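You operate a simulated robot arm through the tools that you are given. There is no shell and no other tool.

You run a simulated two-armed robot. Do the job below in one go: nothing can be reset, and whatever is moved stays where it is left.

## Task
Take the relay from the top of the collar table and put it on top of the small green roll. Pick up the cardboard core with one hand, pass it to the other hand and put it on the top of the load on the turntable. Open the green drawer. The order is free. Set down upright: relay.

The check looks at the end state, three seconds after you hand in, the way a careful person would. Anything else that was tipped, shoved, dropped, spilled or broken makes it a failure.

## Robot
Two 7-joint arms with two-finger parallel grippers on one trunk, on a base that moves. Base frame: it is fixed to the floor where the robot stands at the start and does not move with it; the origin is under the middle of the robot, x ahead of it, y to its left, z up. Lengths are in m, angles in degrees, forces in N, time in s.
The left shoulder is at the start at [0.07, 0.177, 1.07], the right one opposite. With the tool pointing down near the work surface each hand reaches from about 0.24 to 0.72 m from the robot's upright axis, wherever it stands, measured 20 degrees to its own side. Places, roughly: cardboard core [-8.5, 13, 0.5]; green drawer [-4.3, 9.8, 0.7]; relay [0.25, 3, 1]; small green roll [-0.25, 3.25, 1]; top of the load on the turntable [-10, 13.1, 0.6]. Payload 3.43 kg a hand.
Tool frame (each hand has its own): the origin (TCP) lies between the finger pads and is the grasp point; the fingertips stand 0.03 m ahead of it; z points along the fingers, y is the line along which they close. Largest opening 0.094 m; finger width 0.028, thickness 0.01; the body of the gripper, 0.05 by 0.096 m, starts 0.055 m behind the TCP.
Orientation is that of the tool frame in the base frame, as a unit quaternion [w, x, y, z]. With the fingers straight down and closing along the base's y, the tool's x points along the base's -x, its y along +y and its z along -z.

## Interface
- The arms move only by the tool send_rows. It takes "left_deltas", "right_deltas" or both (then of equal length, played together; a hand with none holds still); each is a list of rows, each an object of numbers (a shift or turn left out is 0, a gripper value left out holds the last): "x", "y", "z": the shift along the base's x, y, z in m; "ax", "ay", "az": the turn, a rotation vector about the base's x, y, z in degrees; "hand": the gripper command, from -1 (shut) to 1 (fully open), values between in proportion. In form: [{"x": .., "y": .., "z": .., "ax": .., "ay": .., "az": .., "hand": ..}, ...]. A call has 1 to 20 rows; each row is the pose to reach, as a shift and turn from the pose commanded when the call began. Rows are played at 5 a second. More than 0.05 m and 8.6 degrees between two rows, or a gripper value outside its range, and nothing of the call is played. Where a pose cannot be reached the arm comes as near as it can. A force on the tool above 40 N (or 10 N above the force at the start of the call, whichever is more), or a blocked arm, ends the call early, and 0.2 s more pass. The fingers move at their own pace (about 0.153 m/s each) and stop on an object; they squeeze with about 36 N. The grip force told is the motor's: it shows also when the fingers shut on nothing. Time passes only in rows, and 0.2 s behind the last, so rows that repeat a pose let the fingers close. It gives the time, the measured TCP pose, the force on the tool (base axes), the opening and the grip force at its end, in the units of the frame above (readings bear some noise), with the torque about the TCP (base axes, N m) and any sound that the robot's microphone picked up, and new pictures: "views" is both (left out), scene, wrist or none (wrist: the cameras of the hands that moved).
- Cameras (640 x 400 px; columns grow to the right, rows downward): "scene" is now at [0.1365, 0.0057, 1.386]; the picture's right is [0.06, -1.00, 0.00], its down [-0.60, -0.04, -0.80] and it looks along [0.80, 0.05, -0.60] (base axes); focal length 262 px, centre (320, 200). "left" rides on the left gripper at [0.076, -0.014, -0.102] in its tool frame; the picture's right is [0.18, 0.98, 0.00], its down [-0.75, 0.14, -0.64] and it looks along [-0.63, 0.12, 0.77] (tool axes); focal length 243 px, centre (320, 200). "right" rides on the right gripper at [0.076, 0.014, -0.102] in its tool frame; the picture's right is [-0.18, 0.98, 0.00], its down [-0.75, -0.14, -0.64] and it looks along [-0.63, -0.12, 0.77] (tool axes); focal length 243 px, centre (320, 200).
- move_column(by): slides the trunk up (or, below 0, down) by that many m; the arms and the scene camera ride with it, the base frame stays. It gives what a move gives, with no picture.
- steer(legs): drives the robot by 1 to 6 legs, each [ahead, turn to the left] in m and degrees, along the robot's own axes; the way and the turn of a leg run together, so that a leg with both is an arc; at most 1.5 m and 180 degrees a leg. The arms and the cameras ride along, it lands a little off, and it stops where it bumps. It gives what a move gives, and a new picture of the scene camera.
- pan_tilt(pan, tilt): turns the head with the scene camera to pan (to the left, within 86 degrees either way) and tilt (down, from -29 to 69), counted from straight ahead of the robot. It gives what a move gives, and a new picture of the scene camera.
- measure_at(camera, pixels): there is no depth. For up to 12 entries [column, row, z] of the newest picture of that camera ("zoom" is the newest enlarged one), the place [x, y] in the base frame at which the ray of that pixel passes the height z, good to about 0.002 m. It takes no simulated time.
- close_up(camera, box): a new picture of the part [left, top, right, bottom] of that camera's present view, enlarged. It takes no simulated time.
- close_job(): hands the job in; it is judged then, once.

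Unless the task says otherwise, let go and move clear before handing in.

The tools are called after "Emit:" by a JSON object that holds its "name" and its "arguments". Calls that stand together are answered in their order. send_rows: Moves the arms, as the interface text tells. Its arguments: {"type":"object","properties":{"left_deltas":{"type":"array","items":{"type":"object","properties":{"x":{"type":"number"},"y":{"type":"number"},"z":{"type":"number"},"ax":{"type":"number"},"ay":{"type":"number"},"az":{"type":"number"},"hand":{"type":"number"}}}},"right_deltas":{"type":"array","items":{"type":"object","properties":{"x":{"type":"number"},"y":{"type":"number"},"z":{"type":"number"},"ax":{"type":"number"},"ay":{"type":"number"},"az":{"type":"number"},"hand":{"type":"number"}}}},"views":{"type":"string","enum":["both","scene","wrist","none"]}},"required":[]} The other tools are called the same way: move_column (by) moves the trunk up or down; steer (legs) drives the base; pan_tilt (pan, tilt) turns the head that bears the scene camera; measure_at (camera, pixels) gives the place at which the rays of pixels pass given heights; close_up (camera, box) takes an enlarged picture of a part of a camera's view; close_job () hands the job in.

At the start:

```text
clock: 0.0
left_eef_pos: [0.5555, 0.1886, 1.1653]
left_ee_rot: [0.0, 0.0, 1.0, 0.0]
left_ft_force: [0.0, 0.4, 0.0]
left_moment: [0.01, -0.05, -0.01]
left_grip_width: 0.0939
left_grip_force: 0.0
right_eef_pos: [0.558, -0.2208, 1.2112]
right_ee_rot: [-0.001, 0.001, 1.0, 0.0]
right_ft_force: [-0.2, -0.2, -0.9]
right_moment: [-0.02, 0.0, 0.01]
right_grip_width: 0.094
right_grip_force: 0.1
trunk travel left (down, up): [-0.65, 0.19]
robot x, y, heading: [0.002, -0.0037, -0.1]
head pan, tilt (commanded): [3.6, 37.1]
```

scene: 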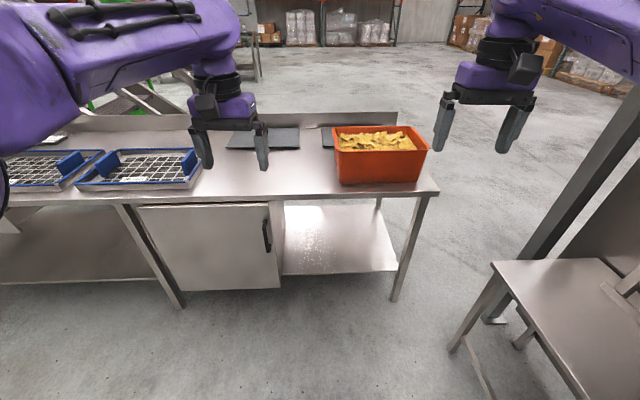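
right: 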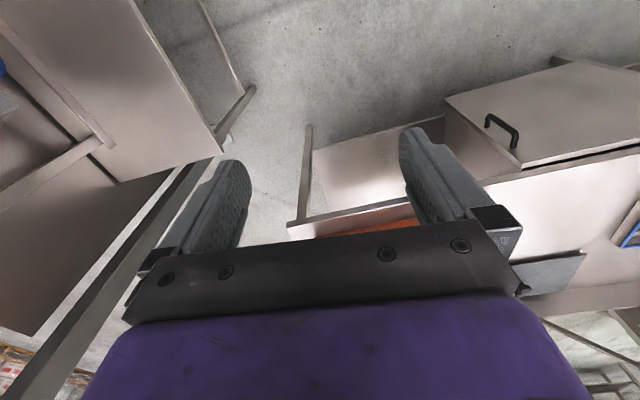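
left: 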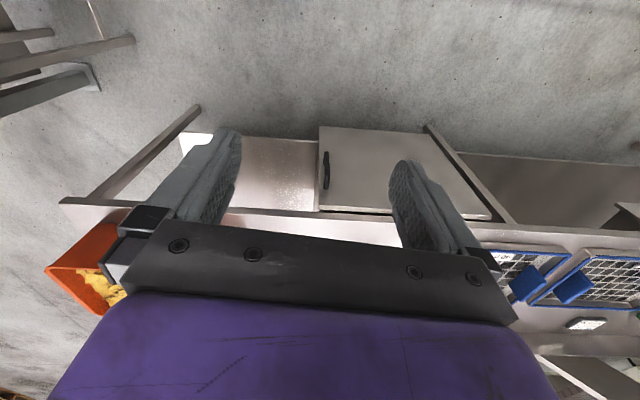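

The scene picture shows a steel table ahead with an orange tub (around pixel 380,155), while the relay should be about 3 m to my left. I'll turn the head left to look for the collar table and a clear route.

Emit:
{"name": "pan_tilt", "arguments": {"pan": 80, "tilt": 20}}

```text
clock: 1.5
left_eef_pos: [0.5542, 0.1876, 1.1633]
left_ee_rot: [0.0, 0.0, 1.0, 0.0]
left_ft_force: [-0.6, 0.5, 0.0]
left_moment: [-0.02, 0.04, 0.0]
left_grip_width: 0.0941
left_grip_force: 0.1
right_eef_pos: [0.5579, -0.22, 1.2116]
right_ee_rot: [0.0, 0.0, 1.0, 0.0]
right_ft_force: [0.7, -0.1, -1.0]
right_moment: [0.02, 0.01, 0.03]
right_grip_width: 0.094
right_grip_force: 0.0
trunk travel left (down, up): [-0.65, 0.19]
robot x, y, heading: [-0.0027, -0.0001, 0.1]
head pan, tilt (commanded): [80.0, 20.0]
```

scene: 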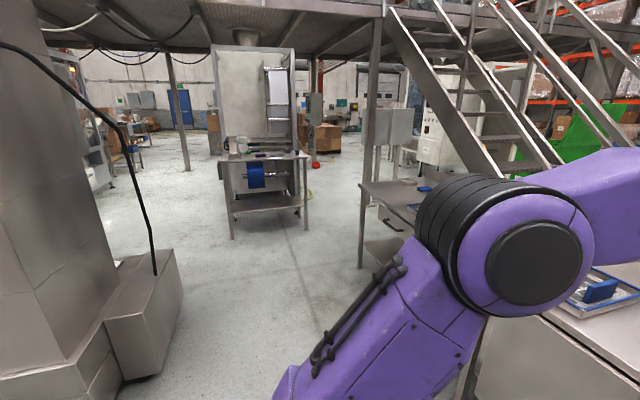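

A small machine table stands at around (265,170) some 3 m off to the left; that should be the collar table. I'll enlarge that region and measure it.

Emit:
{"name": "close_up", "arguments": {"camera": "scene", "box": [200, 120, 328, 200]}}

Emit:
{"name": "measure_at", "arguments": {"camera": "scene", "pixels": [[232, 239, 0], [306, 233, 0], [359, 268, 0], [230, 162, 0.95], [305, 157, 0.95], [360, 185, 0.9], [150, 380, 0], [180, 310, 0]]}}

```text
5.00 times, centred on (264, 160) of scene
```

zoom: 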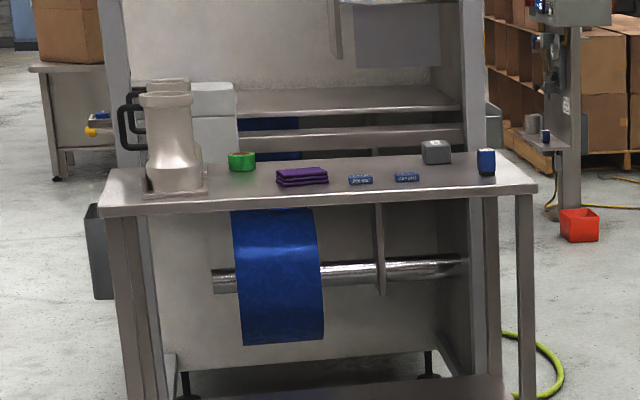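

```text
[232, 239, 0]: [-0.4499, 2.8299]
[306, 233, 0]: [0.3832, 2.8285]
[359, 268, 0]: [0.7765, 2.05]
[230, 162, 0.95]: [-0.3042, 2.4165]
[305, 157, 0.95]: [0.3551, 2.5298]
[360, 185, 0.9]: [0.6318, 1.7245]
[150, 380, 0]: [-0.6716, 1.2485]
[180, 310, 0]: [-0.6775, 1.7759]
```

The enlarged view shows the collar table with a green roll at zoom (241,161), blue items, a grey box at (435,152) and a dark-blue item at (487,162). The floor between is clear for |x| < 0.6, so I'll turn left 90 degrees and look straight at it.

Emit:
{"name": "pan_tilt", "arguments": {"pan": 0, "tilt": 25}}

Emit:
{"name": "steer", "arguments": {"legs": [[0, 90]]}}

```text
clock: 3.0
left_eef_pos: [0.5537, 0.1882, 1.164]
left_ee_rot: [0.0, 0.0, 1.0, 0.001]
left_ft_force: [0.4, -0.3, -0.5]
left_moment: [0.02, -0.01, 0.0]
left_grip_width: 0.094
left_grip_force: 0.2
right_eef_pos: [0.5583, -0.2195, 1.2122]
right_ee_rot: [0.0, 0.0, 1.0, 0.0]
right_ft_force: [-0.1, 0.8, 0.4]
right_moment: [0.02, 0.02, -0.01]
right_grip_width: 0.0943
right_grip_force: 0.1
trunk travel left (down, up): [-0.65, 0.19]
robot x, y, heading: [-0.002, -0.0001, -0.2]
head pan, tilt (commanded): [0.0, 25.0]
```

scene: 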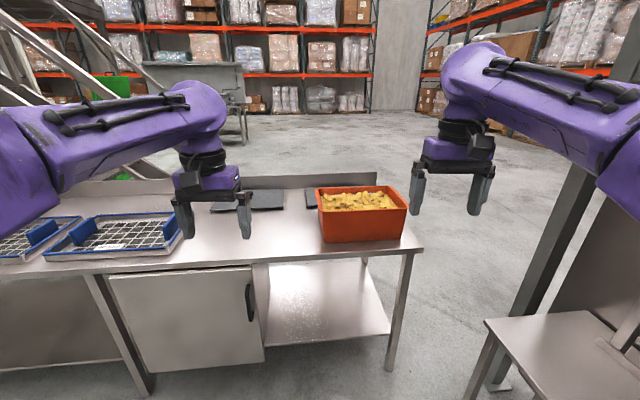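

```text
clock: 7.2
left_eef_pos: [-0.1772, 0.5585, 1.1632]
left_ee_rot: [0.0, -0.7, 0.714, 0.0]
left_ft_force: [0.0, 0.5, -0.3]
left_moment: [0.01, 0.01, -0.01]
left_grip_width: 0.094
left_grip_force: 0.0
right_eef_pos: [0.2307, 0.5542, 1.2105]
right_ee_rot: [0.0, -0.7, 0.714, 0.0]
right_ft_force: [0.3, -0.9, -0.6]
right_moment: [-0.01, -0.02, -0.01]
right_grip_width: 0.0939
right_grip_force: 0.1
trunk travel left (down, up): [-0.65, 0.19]
robot x, y, heading: [-0.0035, 0.0014, 89.1]
head pan, tilt (commanded): [0.0, 25.0]
```

scene: 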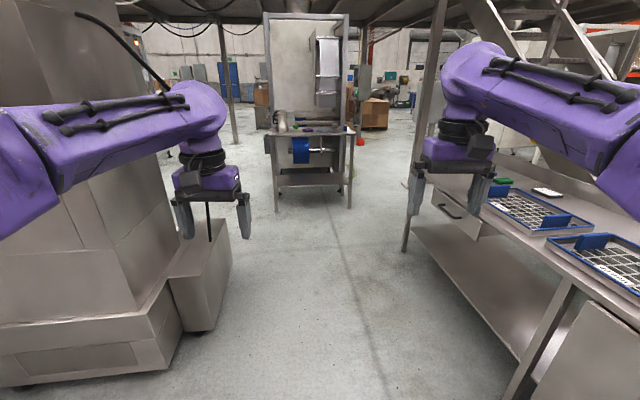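

I'm now facing the collar table (pixels 265-355, 130-210), with a cabinet box to the left (edge about (212,330)) and a bench to the right (leg about (410,240)). I'll measure the gap before driving through.

Emit:
{"name": "measure_at", "arguments": {"camera": "scene", "pixels": [[212, 330, 0], [232, 265, 0], [405, 250, 0], [510, 395, 0], [277, 211, 0], [349, 208, 0], [265, 136, 0.9], [355, 132, 0.9], [415, 175, 0.9], [265, 136, 0.95], [355, 132, 0.95]]}}

Emit:
{"name": "close_up", "arguments": {"camera": "scene", "box": [256, 100, 368, 170]}}

```text
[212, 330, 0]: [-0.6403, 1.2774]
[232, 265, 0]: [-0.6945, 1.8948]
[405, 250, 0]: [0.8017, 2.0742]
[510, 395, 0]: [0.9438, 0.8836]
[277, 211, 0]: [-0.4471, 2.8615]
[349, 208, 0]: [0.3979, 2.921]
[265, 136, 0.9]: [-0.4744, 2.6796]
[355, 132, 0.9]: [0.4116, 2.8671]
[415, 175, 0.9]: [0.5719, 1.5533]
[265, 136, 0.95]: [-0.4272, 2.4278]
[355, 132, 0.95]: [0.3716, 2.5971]
```

```text
5.71 times, centred on (312, 135) of scene
```

zoom: 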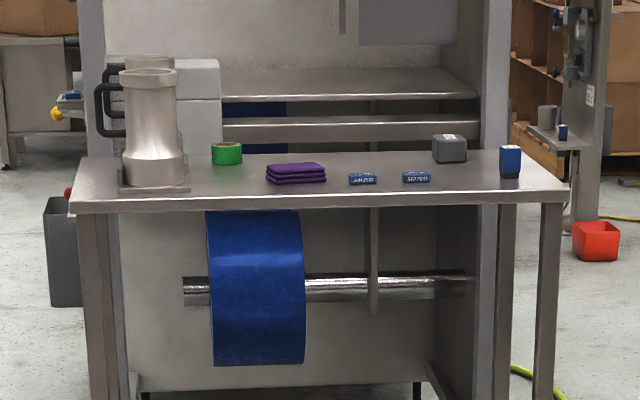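

The gap runs from x ≈ -0.65 to x ≈ 0.6+, wide enough for me down the middle. I'll drive forward 1.5 m and look again.

Emit:
{"name": "steer", "arguments": {"legs": [[1.5, 1]]}}

Emit:
{"name": "pan_tilt", "arguments": {"pan": 0, "tilt": 35}}

```text
clock: 14.7
left_eef_pos: [-0.1897, 2.0589, 1.1644]
left_ee_rot: [0.0, 0.711, -0.703, 0.001]
left_ft_force: [-0.4, 0.6, 0.2]
left_moment: [-0.01, 0.0, 0.06]
left_grip_width: 0.094
left_grip_force: 0.0
right_eef_pos: [0.2191, 2.0671, 1.2118]
right_ee_rot: [0.0, 0.712, -0.702, 0.0]
right_ft_force: [-0.3, -0.1, 0.4]
right_moment: [-0.02, 0.0, -0.01]
right_grip_width: 0.0941
right_grip_force: 0.0
trunk travel left (down, up): [-0.65, 0.19]
robot x, y, heading: [0.0062, 1.5069, 90.9]
head pan, tilt (commanded): [0.0, 25.0]
```

scene: 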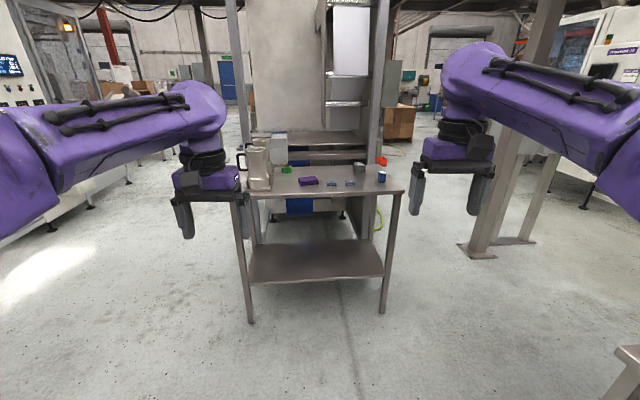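

```text
clock: 15.4
left_eef_pos: [-0.1894, 2.0605, 1.164]
left_ee_rot: [-0.001, 0.711, -0.703, 0.0]
left_ft_force: [0.6, -0.1, -1.2]
left_moment: [0.02, -0.01, -0.02]
left_grip_width: 0.094
left_grip_force: 0.0
right_eef_pos: [0.2192, 2.0685, 1.2104]
right_ee_rot: [0.0, 0.711, -0.703, 0.0]
right_ft_force: [0.5, 0.1, -0.2]
right_moment: [-0.03, -0.03, -0.02]
right_grip_width: 0.0942
right_grip_force: 0.0
trunk travel left (down, up): [-0.65, 0.19]
robot x, y, heading: [0.0081, 1.5056, 90.6]
head pan, tilt (commanded): [0.0, 35.0]
```

scene: 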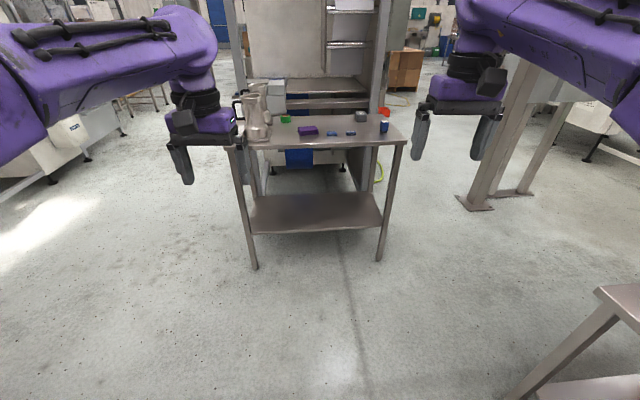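

Emit:
{"name": "close_up", "arguments": {"camera": "scene", "box": [224, 70, 416, 190]}}

Emit:
{"name": "measure_at", "arguments": {"camera": "scene", "pixels": [[254, 270, 0], [379, 261, 0], [235, 148, 0.9], [405, 143, 0.9], [235, 148, 0.95], [405, 143, 0.95], [286, 123, 0.9], [384, 132, 0.9], [361, 121, 0.9]]}}

```text
3.33 times, centred on (320, 130) of scene
```

zoom: 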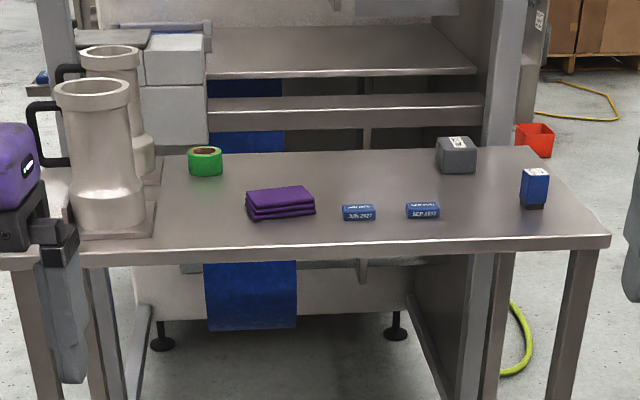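

```text
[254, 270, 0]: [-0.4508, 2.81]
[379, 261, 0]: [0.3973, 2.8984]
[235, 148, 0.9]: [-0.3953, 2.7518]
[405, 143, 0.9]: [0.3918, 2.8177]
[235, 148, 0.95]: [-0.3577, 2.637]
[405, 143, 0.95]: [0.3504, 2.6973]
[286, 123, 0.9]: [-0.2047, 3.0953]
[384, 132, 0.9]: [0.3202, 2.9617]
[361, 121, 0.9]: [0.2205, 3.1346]
```

The collar table corners measure near (-0.43,2.87) and (0.43,2.94) at z≈0.85; the relay candidate is the blue cube with a dark foot at zoom (535,187), the roll at (205,160). I'll advance 0.6 m and look downward to see both the table items and my own footprint.

Emit:
{"name": "steer", "arguments": {"legs": [[0.6, 0]]}}

Emit:
{"name": "pan_tilt", "arguments": {"pan": 0, "tilt": 45}}

```text
clock: 18.7
left_eef_pos: [-0.1988, 2.6484, 1.164]
left_ee_rot: [0.0, 0.713, -0.701, 0.001]
left_ft_force: [0.2, -1.2, -0.6]
left_moment: [0.0, 0.0, 0.01]
left_grip_width: 0.0941
left_grip_force: 0.1
right_eef_pos: [0.21, 2.6581, 1.2123]
right_ee_rot: [0.0, 0.712, -0.702, 0.0]
right_ft_force: [-0.3, -0.1, -0.1]
right_moment: [0.03, 0.0, 0.0]
right_grip_width: 0.094
right_grip_force: 0.0
trunk travel left (down, up): [-0.65, 0.19]
robot x, y, heading: [-0.0018, 2.0963, 91.1]
head pan, tilt (commanded): [0.0, 35.0]
```

scene: 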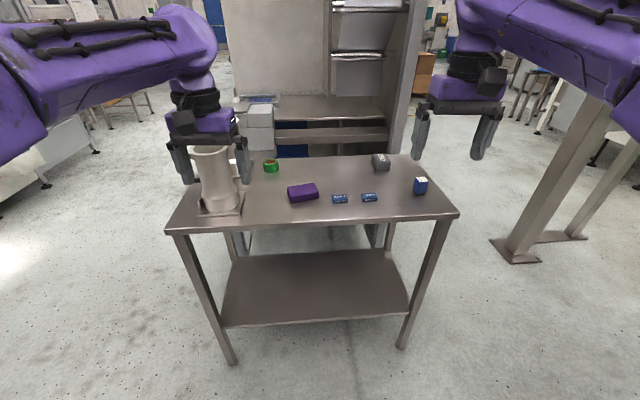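

```text
clock: 19.4
left_eef_pos: [-0.1989, 2.6486, 1.1633]
left_ee_rot: [0.0, 0.713, -0.701, 0.0]
left_ft_force: [-0.2, -0.3, 0.2]
left_moment: [0.01, -0.01, -0.03]
left_grip_width: 0.0942
left_grip_force: 0.1
right_eef_pos: [0.2089, 2.6582, 1.211]
right_ee_rot: [0.0, 0.713, -0.701, 0.0]
right_ft_force: [0.4, -0.1, 0.7]
right_moment: [0.01, 0.0, 0.01]
right_grip_width: 0.0938
right_grip_force: 0.2
trunk travel left (down, up): [-0.65, 0.19]
robot x, y, heading: [-0.0041, 2.0964, 91.0]
head pan, tilt (commanded): [0.0, 45.0]
```

scene: 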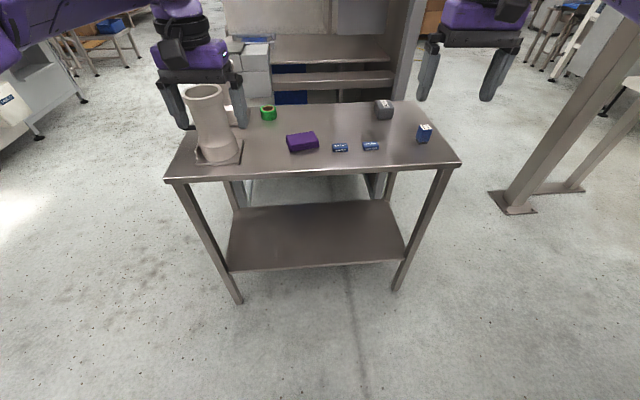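

The table and all its items are clear now: roll at (268,113), relay candidate at (424,133), grey box at (384,109), pipe collars at left. I'll enlarge it and measure several points.

Emit:
{"name": "close_up", "arguments": {"camera": "scene", "box": [160, 70, 480, 270]}}

Emit:
{"name": "close_up", "arguments": {"camera": "scene", "box": [360, 90, 456, 150]}}

Emit:
{"name": "measure_at", "arguments": {"camera": "scene", "pixels": [[166, 181, 0.85], [461, 164, 0.85], [166, 181, 0.9], [461, 164, 0.9], [240, 305, 0], [396, 291, 0], [268, 118, 0.85], [268, 118, 0.9], [423, 141, 0.85], [423, 141, 0.9]]}}

```text
2.00 times, centred on (320, 170) of scene
```

zoom: 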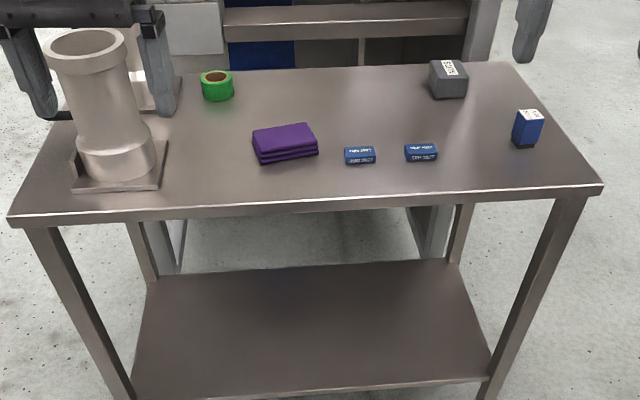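

```text
6.67 times, centred on (408, 120) of scene
```

zoom: 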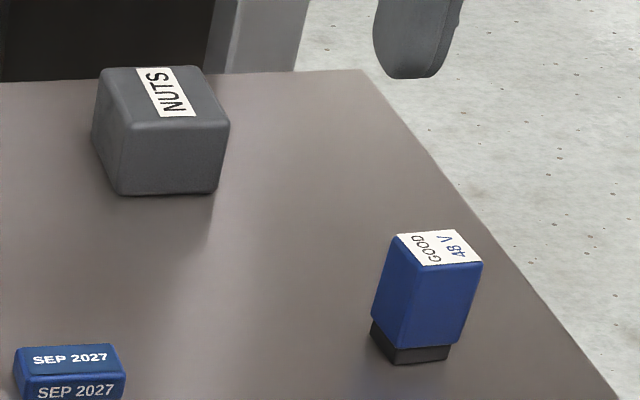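

```text
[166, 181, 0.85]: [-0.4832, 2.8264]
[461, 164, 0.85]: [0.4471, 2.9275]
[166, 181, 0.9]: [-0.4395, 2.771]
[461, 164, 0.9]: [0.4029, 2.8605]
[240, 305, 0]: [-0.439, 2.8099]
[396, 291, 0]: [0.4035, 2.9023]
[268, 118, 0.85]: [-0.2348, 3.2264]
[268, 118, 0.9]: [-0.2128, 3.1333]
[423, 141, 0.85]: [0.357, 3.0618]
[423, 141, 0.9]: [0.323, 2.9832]
```

The enlarged view reads "GOOD 48 V" on the blue cube with black foot, so that is the relay; the grey box says NUTS. I'll tilt fully down to see my base's footprint before moving closer.

Emit:
{"name": "pan_tilt", "arguments": {"pan": 0, "tilt": 69}}

```text
clock: 20.3
left_eef_pos: [-0.1994, 2.6495, 1.1635]
left_ee_rot: [0.0, 0.713, -0.702, 0.0]
left_ft_force: [1.2, 0.0, -0.2]
left_moment: [0.0, -0.02, 0.0]
left_grip_width: 0.0939
left_grip_force: 0.2
right_eef_pos: [0.2089, 2.6583, 1.211]
right_ee_rot: [0.0, 0.712, -0.702, 0.0]
right_ft_force: [0.0, 0.2, 0.1]
right_moment: [-0.02, 0.01, 0.01]
right_grip_width: 0.0942
right_grip_force: 0.1
trunk travel left (down, up): [-0.65, 0.19]
robot x, y, heading: [-0.0056, 2.0993, 90.8]
head pan, tilt (commanded): [0.0, 68.8]
```

scene: 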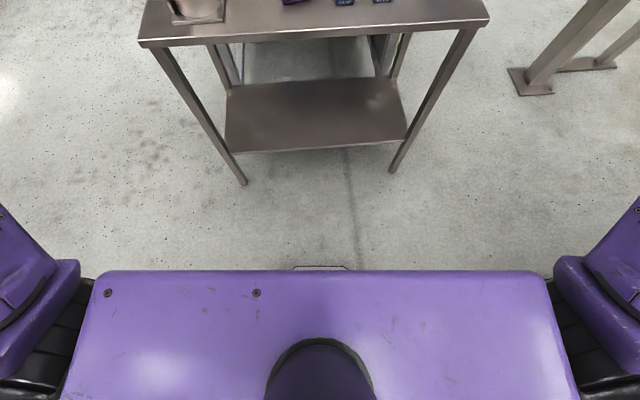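

The shoulder block hides most of the base; a thin rim shows just ahead of it at (320,267). I'll measure that at low heights to bound my footprint.

Emit:
{"name": "measure_at", "arguments": {"camera": "scene", "pixels": [[320, 267, 0.0], [320, 267, 0.15], [320, 267, 0.3], [100, 272, 1.1], [545, 272, 1.1], [245, 185, 0], [391, 172, 0], [140, 45, 0.87], [488, 24, 0.87], [228, 150, 0.25], [405, 140, 0.25]]}}

Emit:
{"name": "close_up", "arguments": {"camera": "scene", "box": [240, 240, 400, 340]}}

```text
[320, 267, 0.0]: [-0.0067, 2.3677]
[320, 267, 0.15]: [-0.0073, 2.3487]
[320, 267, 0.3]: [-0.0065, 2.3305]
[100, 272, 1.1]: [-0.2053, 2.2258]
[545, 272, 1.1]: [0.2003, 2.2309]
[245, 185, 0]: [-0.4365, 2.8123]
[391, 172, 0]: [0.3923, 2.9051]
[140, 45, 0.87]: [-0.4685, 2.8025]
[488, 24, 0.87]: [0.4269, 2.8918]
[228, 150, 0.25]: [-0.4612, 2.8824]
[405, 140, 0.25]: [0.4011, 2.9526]
```

```text
4.00 times, centred on (320, 290) of scene
```

zoom: 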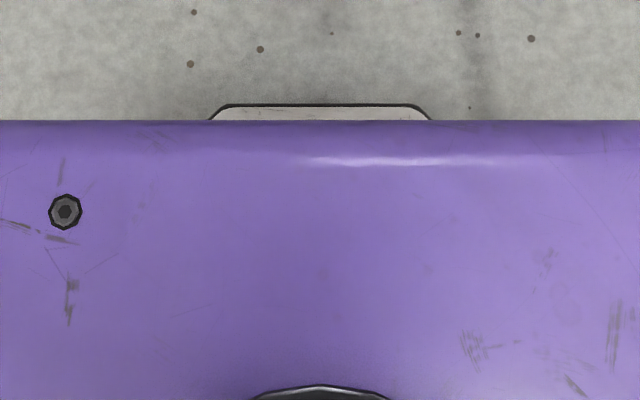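

The base front sits about 0.25 m ahead of my axis and the table's front edge is near y ≈ 2.85, so I can stand at y ≈ 2.48. First I'll raise the left hand for clearance over the pipe collars at the left, then drive 0.38 m ahead.

Emit:
{"name": "send_rows", "arguments": {"left_deltas": [{"z": 0.04}, {"z": 0.08}, {"z": 0.12}, {"z": 0.12}], "views": "none"}}

Emit:
{"name": "pan_tilt", "arguments": {"pan": 10, "tilt": 45}}

```text
clock: 21.3
left_eef_pos: [-0.1999, 2.6388, 1.2771]
left_ee_rot: [-0.001, 0.713, -0.701, -0.001]
left_ft_force: [0.7, -0.3, 0.3]
left_moment: [0.04, -0.02, 0.02]
left_grip_width: 0.0941
left_grip_force: 0.1
left hand out of reach, approached as far as the arm can: row 3, 4
right_eef_pos: [0.2096, 2.6578, 1.2123]
right_ee_rot: [-0.001, 0.712, -0.702, 0.0]
right_ft_force: [0.5, -0.2, 1.1]
right_moment: [0.0, -0.01, -0.03]
right_grip_width: 0.094
right_grip_force: 0.1
trunk travel left (down, up): [-0.65, 0.19]
robot x, y, heading: [0.0018, 2.0948, 91.1]
head pan, tilt (commanded): [0.0, 68.8]
```

```text
clock: 22.2
left_eef_pos: [-0.1997, 2.6413, 1.2754]
left_ee_rot: [-0.001, 0.713, -0.702, 0.0]
left_ft_force: [0.3, -0.4, 0.1]
left_moment: [0.01, -0.01, -0.03]
left_grip_width: 0.0942
left_grip_force: 0.1
right_eef_pos: [0.2095, 2.6582, 1.212]
right_ee_rot: [0.0, 0.713, -0.702, 0.0]
right_ft_force: [-0.9, 0.7, 0.6]
right_moment: [0.03, -0.02, -0.03]
right_grip_width: 0.0939
right_grip_force: 0.1
trunk travel left (down, up): [-0.65, 0.19]
robot x, y, heading: [-0.0036, 2.0951, 91.3]
head pan, tilt (commanded): [10.0, 45.0]
```

scene: 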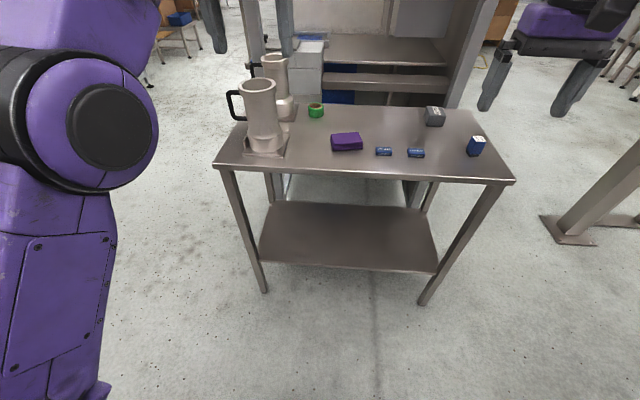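

The table is clear ahead and both hands are above everything on it. I'll drive forward 0.38 m.

Emit:
{"name": "steer", "arguments": {"legs": [[0.38, 0]]}}

```text
clock: 24.7
left_eef_pos: [-0.2128, 3.0383, 1.2758]
left_ee_rot: [-0.001, 0.715, -0.699, -0.001]
left_ft_force: [0.6, 0.3, 0.0]
left_moment: [0.03, -0.06, -0.03]
left_grip_width: 0.0939
left_grip_force: 0.1
right_eef_pos: [0.1959, 3.0577, 1.2125]
right_ee_rot: [0.001, 0.716, -0.698, 0.0]
right_ft_force: [-0.5, 0.7, -1.0]
right_moment: [-0.03, -0.01, 0.0]
right_grip_width: 0.094
right_grip_force: 0.1
trunk travel left (down, up): [-0.65, 0.19]
robot x, y, heading: [-0.0125, 2.4928, 91.3]
head pan, tilt (commanded): [10.0, 45.0]
```

scene: 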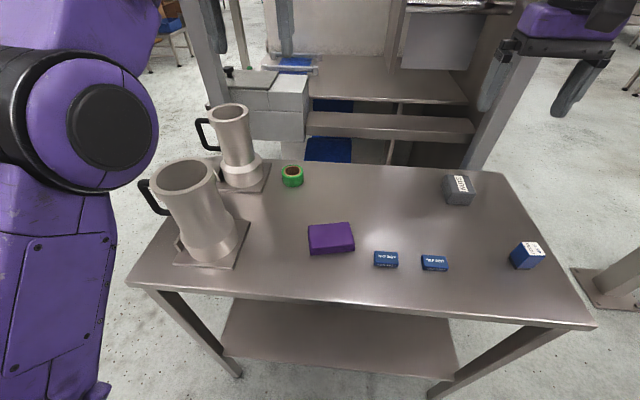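

I'm at (-0.01, 2.49) with a good view: relay at (526,255), roll at (292,176), pipe collars with rims at (183,176) and (229,112). I'll measure these and look with the right wrist camera.

Emit:
{"name": "measure_at", "arguments": {"camera": "scene", "pixels": [[127, 284, 0.87], [596, 326, 0.87], [292, 186, 0.87], [292, 169, 0.92], [516, 268, 0.87], [541, 266, 0.87], [510, 253, 0.92], [535, 243, 0.92], [236, 266, 0.87], [246, 222, 0.87], [183, 176, 1.1], [229, 112, 1.1]]}}

Emit:
{"name": "close_up", "arguments": {"camera": "right", "box": [0, 0, 640, 400]}}

Emit:
{"name": "close_up", "arguments": {"camera": "left", "box": [0, 0, 640, 400]}}

Emit:
{"name": "close_up", "arguments": {"camera": "scene", "box": [480, 220, 576, 280]}}

```text
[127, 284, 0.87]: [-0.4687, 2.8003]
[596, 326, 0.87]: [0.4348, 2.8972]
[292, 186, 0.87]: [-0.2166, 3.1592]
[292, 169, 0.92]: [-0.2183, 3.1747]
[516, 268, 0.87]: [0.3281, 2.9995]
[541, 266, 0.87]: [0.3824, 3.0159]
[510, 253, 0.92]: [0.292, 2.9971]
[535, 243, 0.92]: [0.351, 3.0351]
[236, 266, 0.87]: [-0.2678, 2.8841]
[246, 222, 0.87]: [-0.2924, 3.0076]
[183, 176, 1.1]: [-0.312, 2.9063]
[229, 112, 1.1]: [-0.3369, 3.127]
```

```text
1.00 times, centred on (320, 200) of right (not enlarged: the box is as wide or as high as the picture)
```

zoom: 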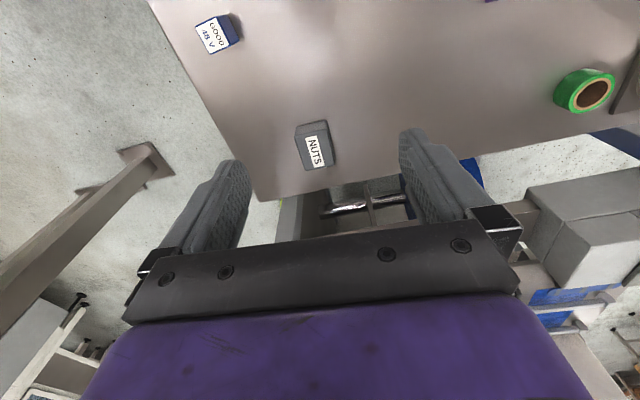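

```text
1.00 times, centred on (320, 200) of left (not enlarged: the box is as wide or as high as the picture)
```

zoom: 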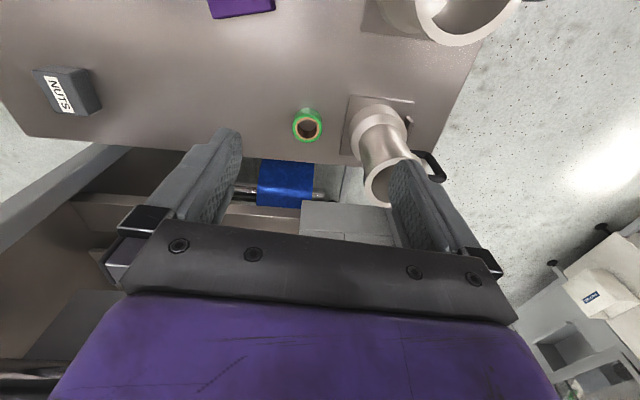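

```text
6.67 times, centred on (528, 250) of scene
```

zoom: 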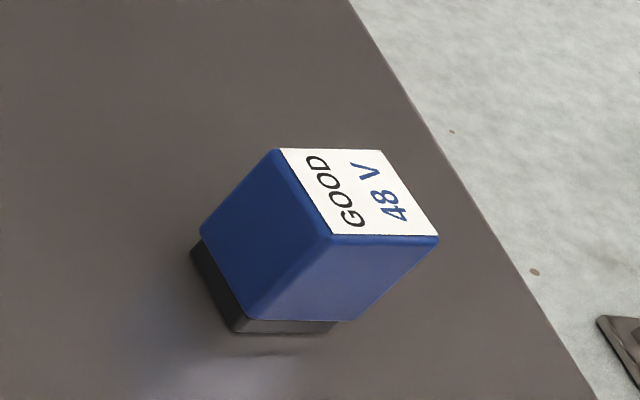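

The right wrist view shows the relay at (217,34) with its label up; the table top is at about z = 0.87. I'll enlarge the relay in the wrist view and measure its corners.

Emit:
{"name": "close_up", "arguments": {"camera": "right", "box": [168, 0, 264, 60]}}

```text
6.67 times, centred on (216, 30) of right
```

zoom: 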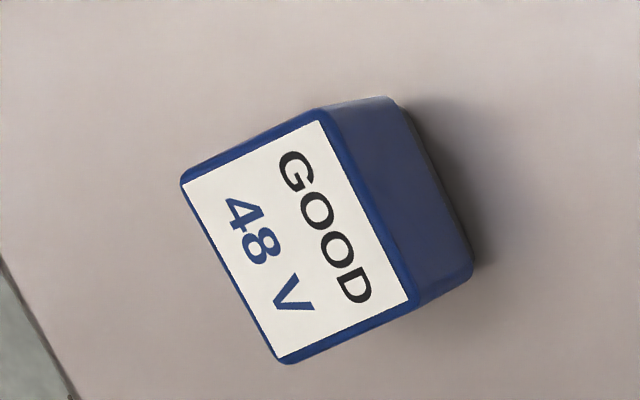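

Emit:
{"name": "measure_at", "arguments": {"camera": "zoom", "pixels": [[182, 180, 0.93], [325, 112, 0.93], [412, 308, 0.93], [283, 362, 0.93], [182, 180, 0.92], [325, 112, 0.92], [412, 308, 0.92], [283, 362, 0.92], [474, 270, 0.87], [400, 100, 0.87], [474, 270, 0.88], [400, 100, 0.88]]}}

```text
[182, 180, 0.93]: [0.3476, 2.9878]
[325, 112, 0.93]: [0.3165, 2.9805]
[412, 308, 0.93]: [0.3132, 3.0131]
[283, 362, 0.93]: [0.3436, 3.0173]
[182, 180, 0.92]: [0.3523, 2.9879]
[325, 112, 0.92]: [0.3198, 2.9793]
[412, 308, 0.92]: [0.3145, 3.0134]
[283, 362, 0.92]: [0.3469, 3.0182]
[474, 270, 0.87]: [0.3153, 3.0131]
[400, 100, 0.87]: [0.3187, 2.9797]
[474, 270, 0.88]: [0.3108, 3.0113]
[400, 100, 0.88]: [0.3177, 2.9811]
```

The wrist view gives a relay top about 33 mm square, centred near (0.333, 3.000) and turned about 10 degrees. I'll cross-check with the scene camera.

Emit:
{"name": "close_up", "arguments": {"camera": "scene", "box": [480, 220, 576, 280]}}

Emit:
{"name": "measure_at", "arguments": {"camera": "zoom", "pixels": [[278, 150, 0.92], [380, 152, 0.92], [438, 238, 0.92], [330, 238, 0.92], [278, 150, 0.93], [380, 152, 0.93], [438, 238, 0.93], [330, 238, 0.93], [192, 245, 0.87], [238, 333, 0.87], [335, 333, 0.87]]}}

```text
6.67 times, centred on (528, 250) of scene
```

zoom: 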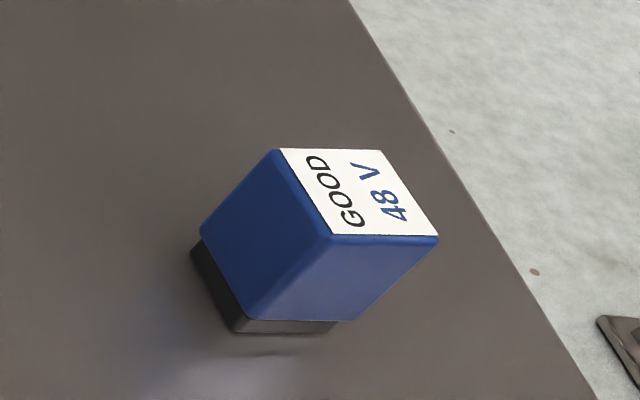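

```text
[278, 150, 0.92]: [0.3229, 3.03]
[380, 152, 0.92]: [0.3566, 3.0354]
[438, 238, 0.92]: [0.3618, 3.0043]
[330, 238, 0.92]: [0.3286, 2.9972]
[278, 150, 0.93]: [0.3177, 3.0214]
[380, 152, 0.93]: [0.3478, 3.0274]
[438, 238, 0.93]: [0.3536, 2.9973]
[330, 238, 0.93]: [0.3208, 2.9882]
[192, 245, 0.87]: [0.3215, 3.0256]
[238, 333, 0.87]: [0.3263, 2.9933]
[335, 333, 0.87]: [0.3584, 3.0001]
```

The two cameras agree to about 1 cm, so I'll finish by hovering. I'll move the right hand above the relay to roughly (0.331, 3.003, 1.05), turned 8.6 degrees to line up with its faces, and look again.

Emit:
{"name": "send_rows", "arguments": {"right_deltas": [{"x": 0.027, "y": -0.011, "z": -0.032, "az": 1.7}, {"x": 0.054, "y": -0.022, "z": -0.064, "az": 3.4}, {"x": 0.081, "y": -0.033, "z": -0.096, "az": 5.1}, {"x": 0.108, "y": -0.044, "z": -0.128, "az": 6.9}, {"x": 0.135, "y": -0.055, "z": -0.16, "az": 8.6}, {"x": 0.135, "y": -0.055, "z": -0.16, "az": 8.6}], "views": "both"}}

```text
clock: 26.1
left_eef_pos: [-0.2133, 3.0388, 1.2753]
left_ee_rot: [-0.001, 0.715, -0.699, -0.001]
left_ft_force: [-0.4, -0.4, 0.3]
left_moment: [0.0, -0.02, 0.01]
left_grip_width: 0.0942
left_grip_force: 0.1
right_eef_pos: [0.3277, 3.0069, 1.0511]
right_ee_rot: [0.0, 0.766, -0.643, 0.0]
right_ft_force: [0.6, 0.5, 0.7]
right_moment: [0.0, 0.02, 0.0]
right_grip_width: 0.0942
right_grip_force: 0.0
trunk travel left (down, up): [-0.65, 0.19]
robot x, y, heading: [-0.0087, 2.4948, 91.3]
head pan, tilt (commanded): [10.0, 45.0]
```

scene: 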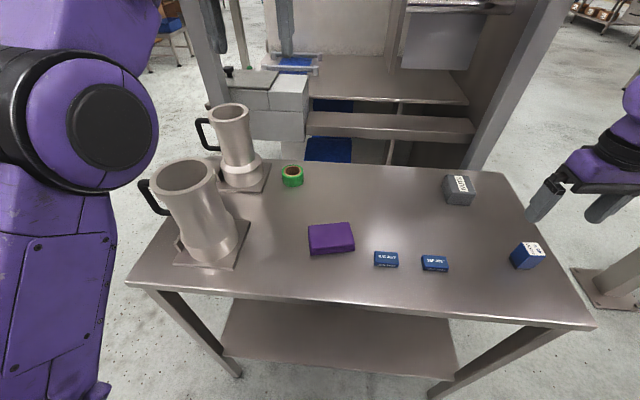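
right: 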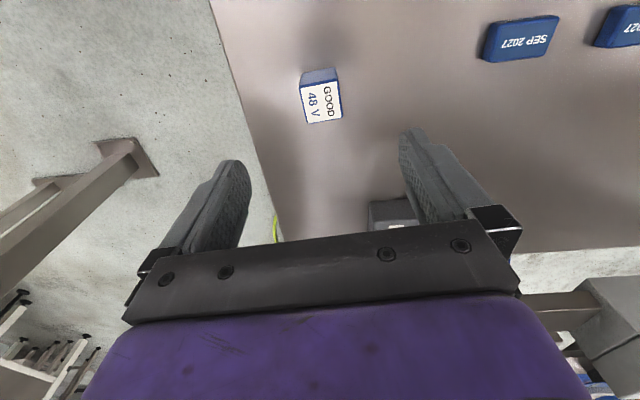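

The relay is now at (322,98) in the right wrist view, between the finger lines and nearly square to them. I'll enlarge and measure its corners.

Emit:
{"name": "close_up", "arguments": {"camera": "right", "box": [264, 56, 376, 126]}}

```text
5.71 times, centred on (320, 91) of right
```

zoom: 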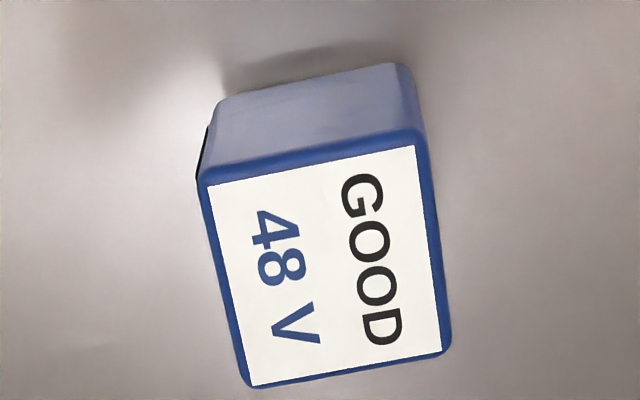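

Emit:
{"name": "measure_at", "arguments": {"camera": "zoom", "pixels": [[198, 176, 0.925], [425, 134, 0.925], [452, 348, 0.925], [245, 388, 0.925], [198, 176, 0.935], [425, 134, 0.935], [452, 348, 0.935], [245, 388, 0.935]]}}

```text
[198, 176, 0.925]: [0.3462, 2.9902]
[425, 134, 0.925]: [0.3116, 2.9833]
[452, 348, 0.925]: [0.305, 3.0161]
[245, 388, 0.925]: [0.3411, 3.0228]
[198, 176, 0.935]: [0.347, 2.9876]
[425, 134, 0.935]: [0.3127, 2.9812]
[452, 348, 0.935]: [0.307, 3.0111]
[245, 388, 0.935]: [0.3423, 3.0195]
```

The relay's centre reads (0.3265, 3.002) with faces at 11 degrees, and my tool sits at 10 degrees, so I'm aligned. I'll descend to TCP z ≈ 0.91 with the fingers open.

Emit:
{"name": "send_rows", "arguments": {"right_deltas": [{"x": -0.001, "y": -0.005, "z": -0.035}, {"x": -0.001, "y": -0.005, "z": -0.07}, {"x": -0.001, "y": -0.005, "z": -0.105}, {"x": -0.001, "y": -0.005, "z": -0.13}, {"x": -0.001, "y": -0.005, "z": -0.14}, {"x": -0.001, "y": -0.005, "z": -0.14}], "views": "both"}}

```text
clock: 27.5
left_eef_pos: [-0.2153, 3.0352, 1.2776]
left_ee_rot: [-0.003, 0.715, -0.699, -0.001]
left_ft_force: [0.7, -0.5, 0.5]
left_moment: [-0.07, -0.01, -0.03]
left_grip_width: 0.0942
left_grip_force: 0.0
right_eef_pos: [0.3277, 3.0016, 0.9152]
right_ee_rot: [-0.004, 0.767, -0.642, -0.002]
right_ft_force: [1.1, 7.7, 33.4]
right_moment: [-0.53, 1.54, -0.26]
right_grip_width: 0.0926
right_grip_force: 0.0
trunk travel left (down, up): [-0.65, 0.19]
robot x, y, heading: [-0.0108, 2.4962, 91.2]
head pan, tilt (commanded): [10.0, 45.0]
```

scene: 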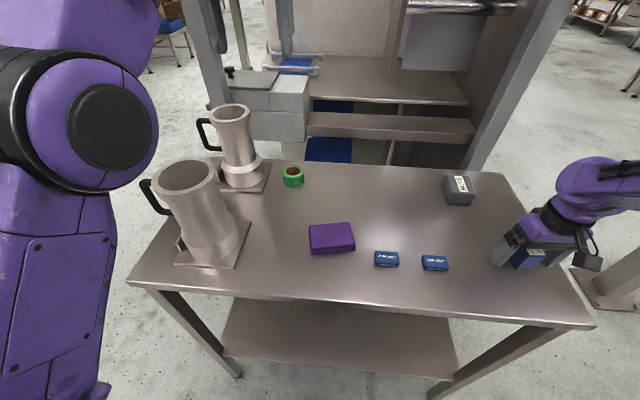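
right: 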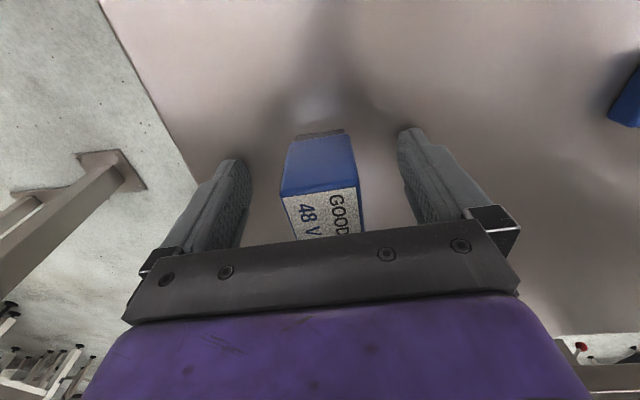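

The force jumped to 33 N up with the contact under one fingertip at TCP z = 0.915, so the table surface is at about z = 0.885. I'll back up 14 mm to take the load off before closing.

Emit:
{"name": "send_rows", "arguments": {"right_deltas": [{"z": 0.008}, {"z": 0.015}, {"z": 0.015}], "views": "wrist"}}

```text
clock: 28.3
left_eef_pos: [-0.2129, 3.04, 1.2749]
left_ee_rot: [-0.001, 0.716, -0.698, 0.0]
left_ft_force: [0.0, 0.0, 0.5]
left_moment: [-0.03, -0.01, -0.01]
left_grip_width: 0.0941
left_grip_force: 0.1
right_eef_pos: [0.3302, 3.0002, 0.9267]
right_ee_rot: [0.001, 0.766, -0.643, 0.001]
right_ft_force: [0.0, -0.2, 1.0]
right_moment: [-0.02, -0.04, -0.01]
right_grip_width: 0.0942
right_grip_force: 0.1
trunk travel left (down, up): [-0.65, 0.19]
robot x, y, heading: [-0.0125, 2.4963, 91.3]
head pan, tilt (commanded): [10.0, 45.0]
```

right: 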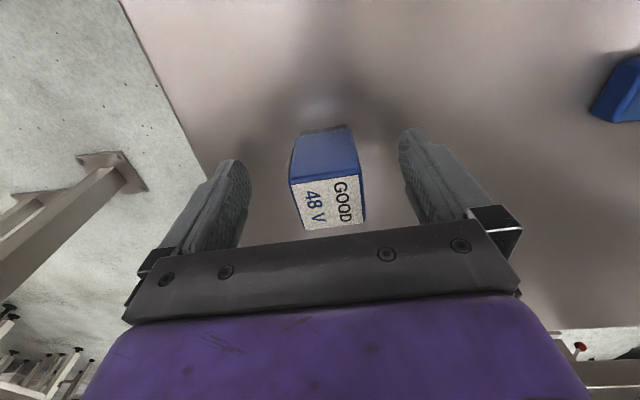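

Force is back to about zero and the relay sits centred between the fingers (about (328,180)). I'll nudge 1.5 mm and close.

Emit:
{"name": "send_rows", "arguments": {"right_deltas": [{"x": -0.0015}, {"x": -0.0015, "hand": -1}, {"x": -0.0015, "hand": -1}, {"x": -0.0015, "hand": -1}, {"x": -0.0015, "hand": -1}], "views": "wrist"}}

```text
clock: 29.5
left_eef_pos: [-0.2135, 3.0382, 1.2756]
left_ee_rot: [-0.001, 0.716, -0.698, 0.0]
left_ft_force: [-0.9, 0.6, 0.5]
left_moment: [-0.02, 0.03, -0.01]
left_grip_width: 0.0942
left_grip_force: 0.0
right_eef_pos: [0.3292, 2.9997, 0.9276]
right_ee_rot: [0.0, 0.766, -0.642, -0.001]
right_ft_force: [-1.2, 0.8, 0.7]
right_moment: [-0.02, -0.03, 0.0]
right_grip_width: 0.0374
right_grip_force: 36.2
trunk travel left (down, up): [-0.65, 0.19]
robot x, y, heading: [-0.0092, 2.4984, 91.2]
head pan, tilt (commanded): [10.0, 45.0]
```

right: 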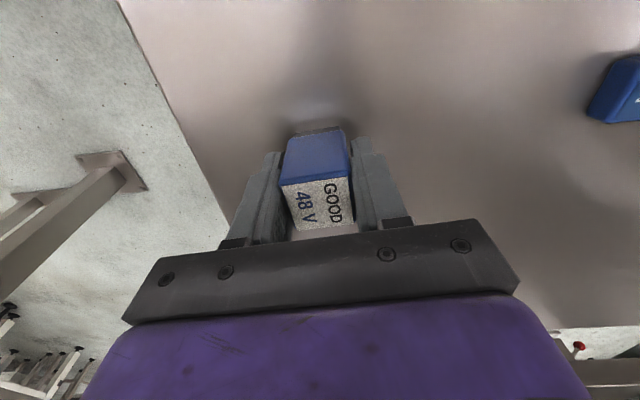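

The gripper holds the relay at 37 mm width with 36 N. I'll lift it straight up 0.15 m.

Emit:
{"name": "send_rows", "arguments": {"right_deltas": [{"z": 0.02}, {"z": 0.05}, {"z": 0.09}, {"z": 0.13}, {"z": 0.16}, {"z": 0.16}], "views": "both"}}

Emit:
{"name": "close_up", "arguments": {"camera": "left", "box": [272, 96, 352, 146]}}

```text
clock: 30.9
left_eef_pos: [-0.2119, 3.0388, 1.2742]
left_ee_rot: [0.0, 0.716, -0.698, -0.001]
left_ft_force: [-0.1, 0.1, 0.2]
left_moment: [-0.01, -0.01, -0.01]
left_grip_width: 0.0945
left_grip_force: 0.1
right_eef_pos: [0.328, 2.9975, 1.0874]
right_ee_rot: [-0.001, 0.766, -0.643, 0.001]
right_ft_force: [0.0, 0.6, -1.4]
right_moment: [-0.02, 0.02, -0.03]
right_grip_width: 0.0375
right_grip_force: 35.8
trunk travel left (down, up): [-0.65, 0.19]
robot x, y, heading: [-0.0122, 2.4945, 91.2]
head pan, tilt (commanded): [10.0, 45.0]
```

scene: 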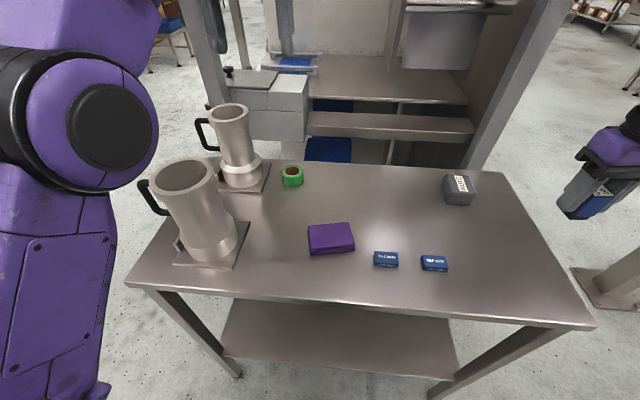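
right: 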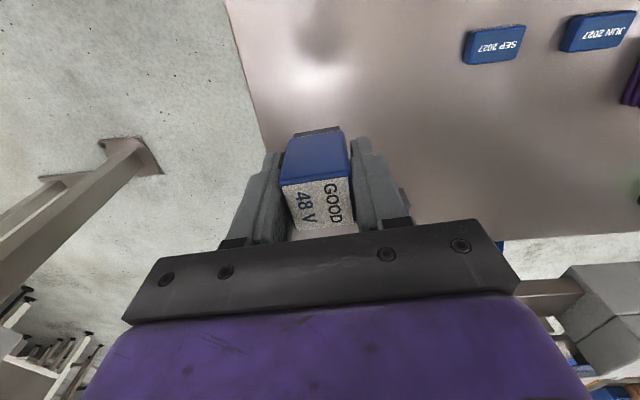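

```text
8.00 times, centred on (312, 121) of left
```

zoom: 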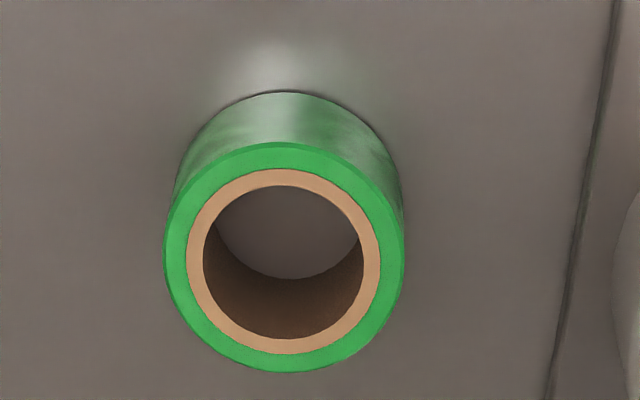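

The relay is lifted and still level. The left wrist zoom shows the roll's top ring, outer edge from (163,258) to (405,258), centre about (284,257), with an open core in the middle. I'll measure the roll from this view and from the scene view.

Emit:
{"name": "measure_at", "arguments": {"camera": "zoom", "pixels": [[284, 257, 0.92], [163, 255, 0.92], [405, 257, 0.92], [284, 142, 0.92], [284, 372, 0.92], [284, 257, 0.935], [284, 90, 0.885], [284, 257, 0.91]]}}

Emit:
{"name": "close_up", "arguments": {"camera": "scene", "box": [260, 155, 324, 195]}}

```text
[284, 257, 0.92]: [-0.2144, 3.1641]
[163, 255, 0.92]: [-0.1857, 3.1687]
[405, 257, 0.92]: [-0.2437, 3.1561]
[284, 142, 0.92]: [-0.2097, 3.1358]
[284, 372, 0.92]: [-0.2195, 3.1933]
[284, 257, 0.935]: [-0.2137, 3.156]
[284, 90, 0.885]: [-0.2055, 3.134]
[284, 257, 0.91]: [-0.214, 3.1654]
```

```text
10.00 times, centred on (292, 175) of scene
```

zoom: 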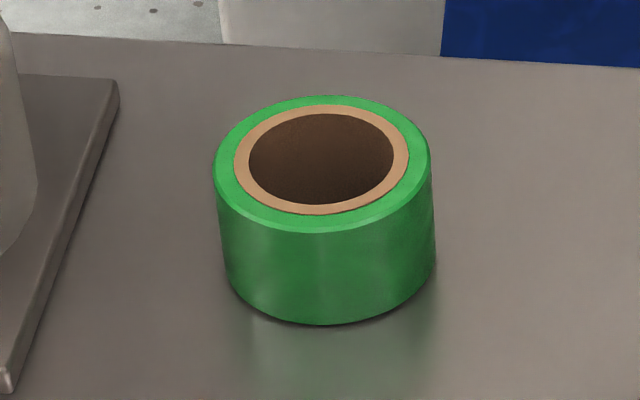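

Emit:
{"name": "measure_at", "arguments": {"camera": "zoom", "pixels": [[322, 165, 0.92], [322, 165, 0.91], [322, 165, 0.93], [213, 170, 0.92], [430, 162, 0.92], [322, 95, 0.92], [322, 233, 0.92], [324, 325, 0.885], [118, 90, 0.89], [12, 390, 0.89]]}}

```text
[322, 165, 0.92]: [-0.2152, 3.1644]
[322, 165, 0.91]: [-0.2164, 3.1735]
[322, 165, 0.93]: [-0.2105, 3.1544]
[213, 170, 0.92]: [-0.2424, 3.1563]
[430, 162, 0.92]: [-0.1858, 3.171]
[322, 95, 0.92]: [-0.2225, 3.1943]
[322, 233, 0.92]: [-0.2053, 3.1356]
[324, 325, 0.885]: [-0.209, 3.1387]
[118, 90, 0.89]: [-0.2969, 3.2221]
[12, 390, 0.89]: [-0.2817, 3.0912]
```

Both cameras agree on the roll: top at z ≈ 0.92, centre (-0.215, 3.164), outer diameter 59 mm with a 39 mm open core, so the 32 mm relay foot must be centred to rest on its corners. I'll raise the right hand, back off and turn left before coming in for the roll.

Emit:
{"name": "send_rows", "arguments": {"right_deltas": [{"z": 0.04}, {"z": 0.08}, {"z": 0.11}, {"z": 0.11}], "views": "none"}}

Emit:
{"name": "steer", "arguments": {"legs": [[-0.4, 0], [0, 32]]}}

```text
clock: 31.9
left_eef_pos: [-0.2117, 3.0391, 1.2748]
left_ee_rot: [-0.001, 0.715, -0.699, 0.0]
left_ft_force: [-1.1, 0.5, 0.6]
left_moment: [-0.01, -0.01, 0.0]
left_grip_width: 0.0938
left_grip_force: 0.1
right_eef_pos: [0.3293, 2.9973, 1.1966]
right_ee_rot: [0.0, 0.767, -0.642, 0.0]
right_ft_force: [0.0, -0.4, -0.9]
right_moment: [0.0, -0.04, -0.01]
right_grip_width: 0.0376
right_grip_force: 36.4
trunk travel left (down, up): [-0.65, 0.19]
robot x, y, heading: [-0.0078, 2.4939, 91.4]
head pan, tilt (commanded): [10.0, 45.0]
```

```text
clock: 35.9
left_eef_pos: [-0.4623, 2.4548, 1.2755]
left_ee_rot: [-0.001, 0.881, -0.473, -0.001]
left_ft_force: [-0.8, 0.5, 1.0]
left_moment: [0.0, 0.01, 0.02]
left_grip_width: 0.0944
left_grip_force: 0.0
right_eef_pos: [0.0181, 2.7092, 1.1971]
right_ee_rot: [-0.001, 0.914, -0.406, 0.0]
right_ft_force: [-0.4, -1.0, -1.5]
right_moment: [-0.03, 0.02, -0.01]
right_grip_width: 0.0377
right_grip_force: 35.7
trunk travel left (down, up): [-0.65, 0.19]
robot x, y, heading: [-0.003, 2.1012, 123.7]
head pan, tilt (commanded): [10.0, 45.0]
```

scene: 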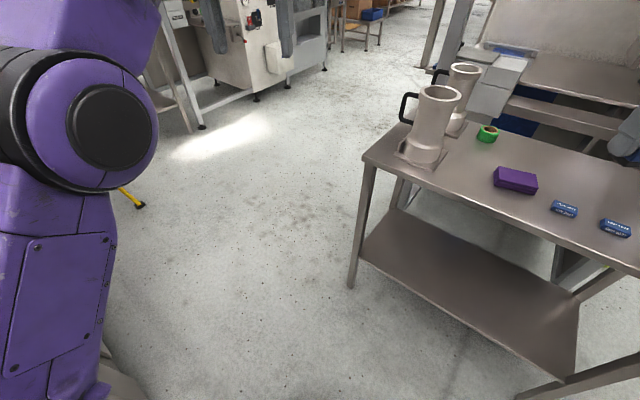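

The floor to the left of the table is clear, and both hands are above the pipe rims (z ≈ 1.07). I'll drive in 0.43 m and turn back 15 degrees to face the roll.

Emit:
{"name": "steer", "arguments": {"legs": [[0.43, 0], [0, -15]]}}

Emit:
{"name": "pan_tilt", "arguments": {"pan": -15, "tilt": 45}}

```text
clock: 39.5
left_eef_pos: [-0.5972, 2.9304, 1.2753]
left_ee_rot: [0.0, 0.81, -0.587, -0.001]
left_ft_force: [0.1, 0.0, -0.2]
left_moment: [-0.03, 0.02, -0.01]
left_grip_width: 0.094
left_grip_force: 0.2
right_eef_pos: [-0.066, 3.0477, 1.1971]
right_ee_rot: [0.0, 0.852, -0.523, 0.0]
right_ft_force: [-0.7, 0.6, -1.7]
right_moment: [0.0, 0.03, -0.03]
right_grip_width: 0.0378
right_grip_force: 36.2
trunk travel left (down, up): [-0.65, 0.19]
robot x, y, heading: [-0.2481, 2.4688, 108.1]
head pan, tilt (commanded): [10.0, 45.0]
```

scene: 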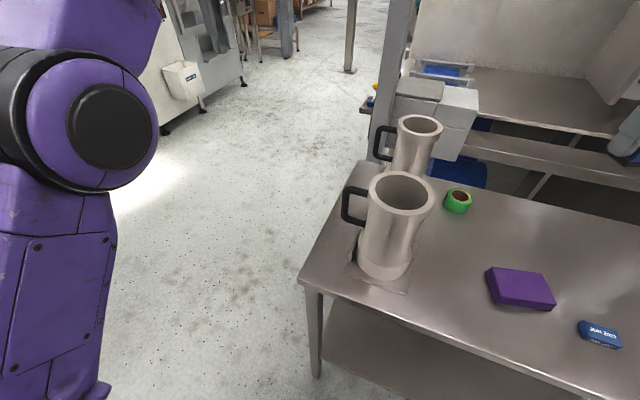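

```text
clock: 40.4
left_eef_pos: [-0.5956, 2.929, 1.2764]
left_ee_rot: [-0.001, 0.809, -0.587, -0.001]
left_ft_force: [0.6, -0.5, 0.0]
left_moment: [0.03, 0.0, 0.02]
left_grip_width: 0.094
left_grip_force: 0.0
right_eef_pos: [-0.0665, 3.0481, 1.1967]
right_ee_rot: [0.0, 0.852, -0.523, 0.0]
right_ft_force: [0.4, -0.8, -0.8]
right_moment: [0.0, 0.0, -0.01]
right_grip_width: 0.0376
right_grip_force: 35.8
trunk travel left (down, up): [-0.65, 0.19]
robot x, y, heading: [-0.2464, 2.4687, 108.2]
head pan, tilt (commanded): [-15.0, 45.0]
```

scene: 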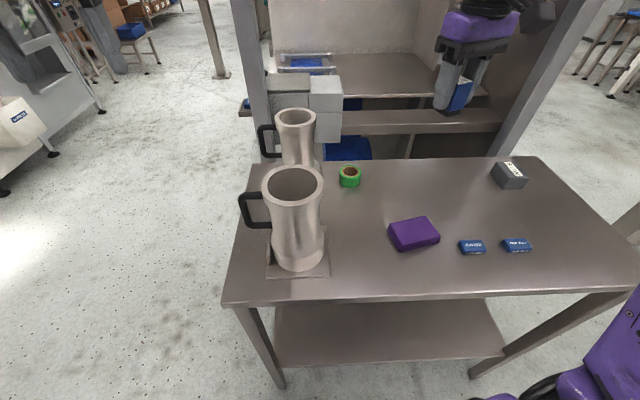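

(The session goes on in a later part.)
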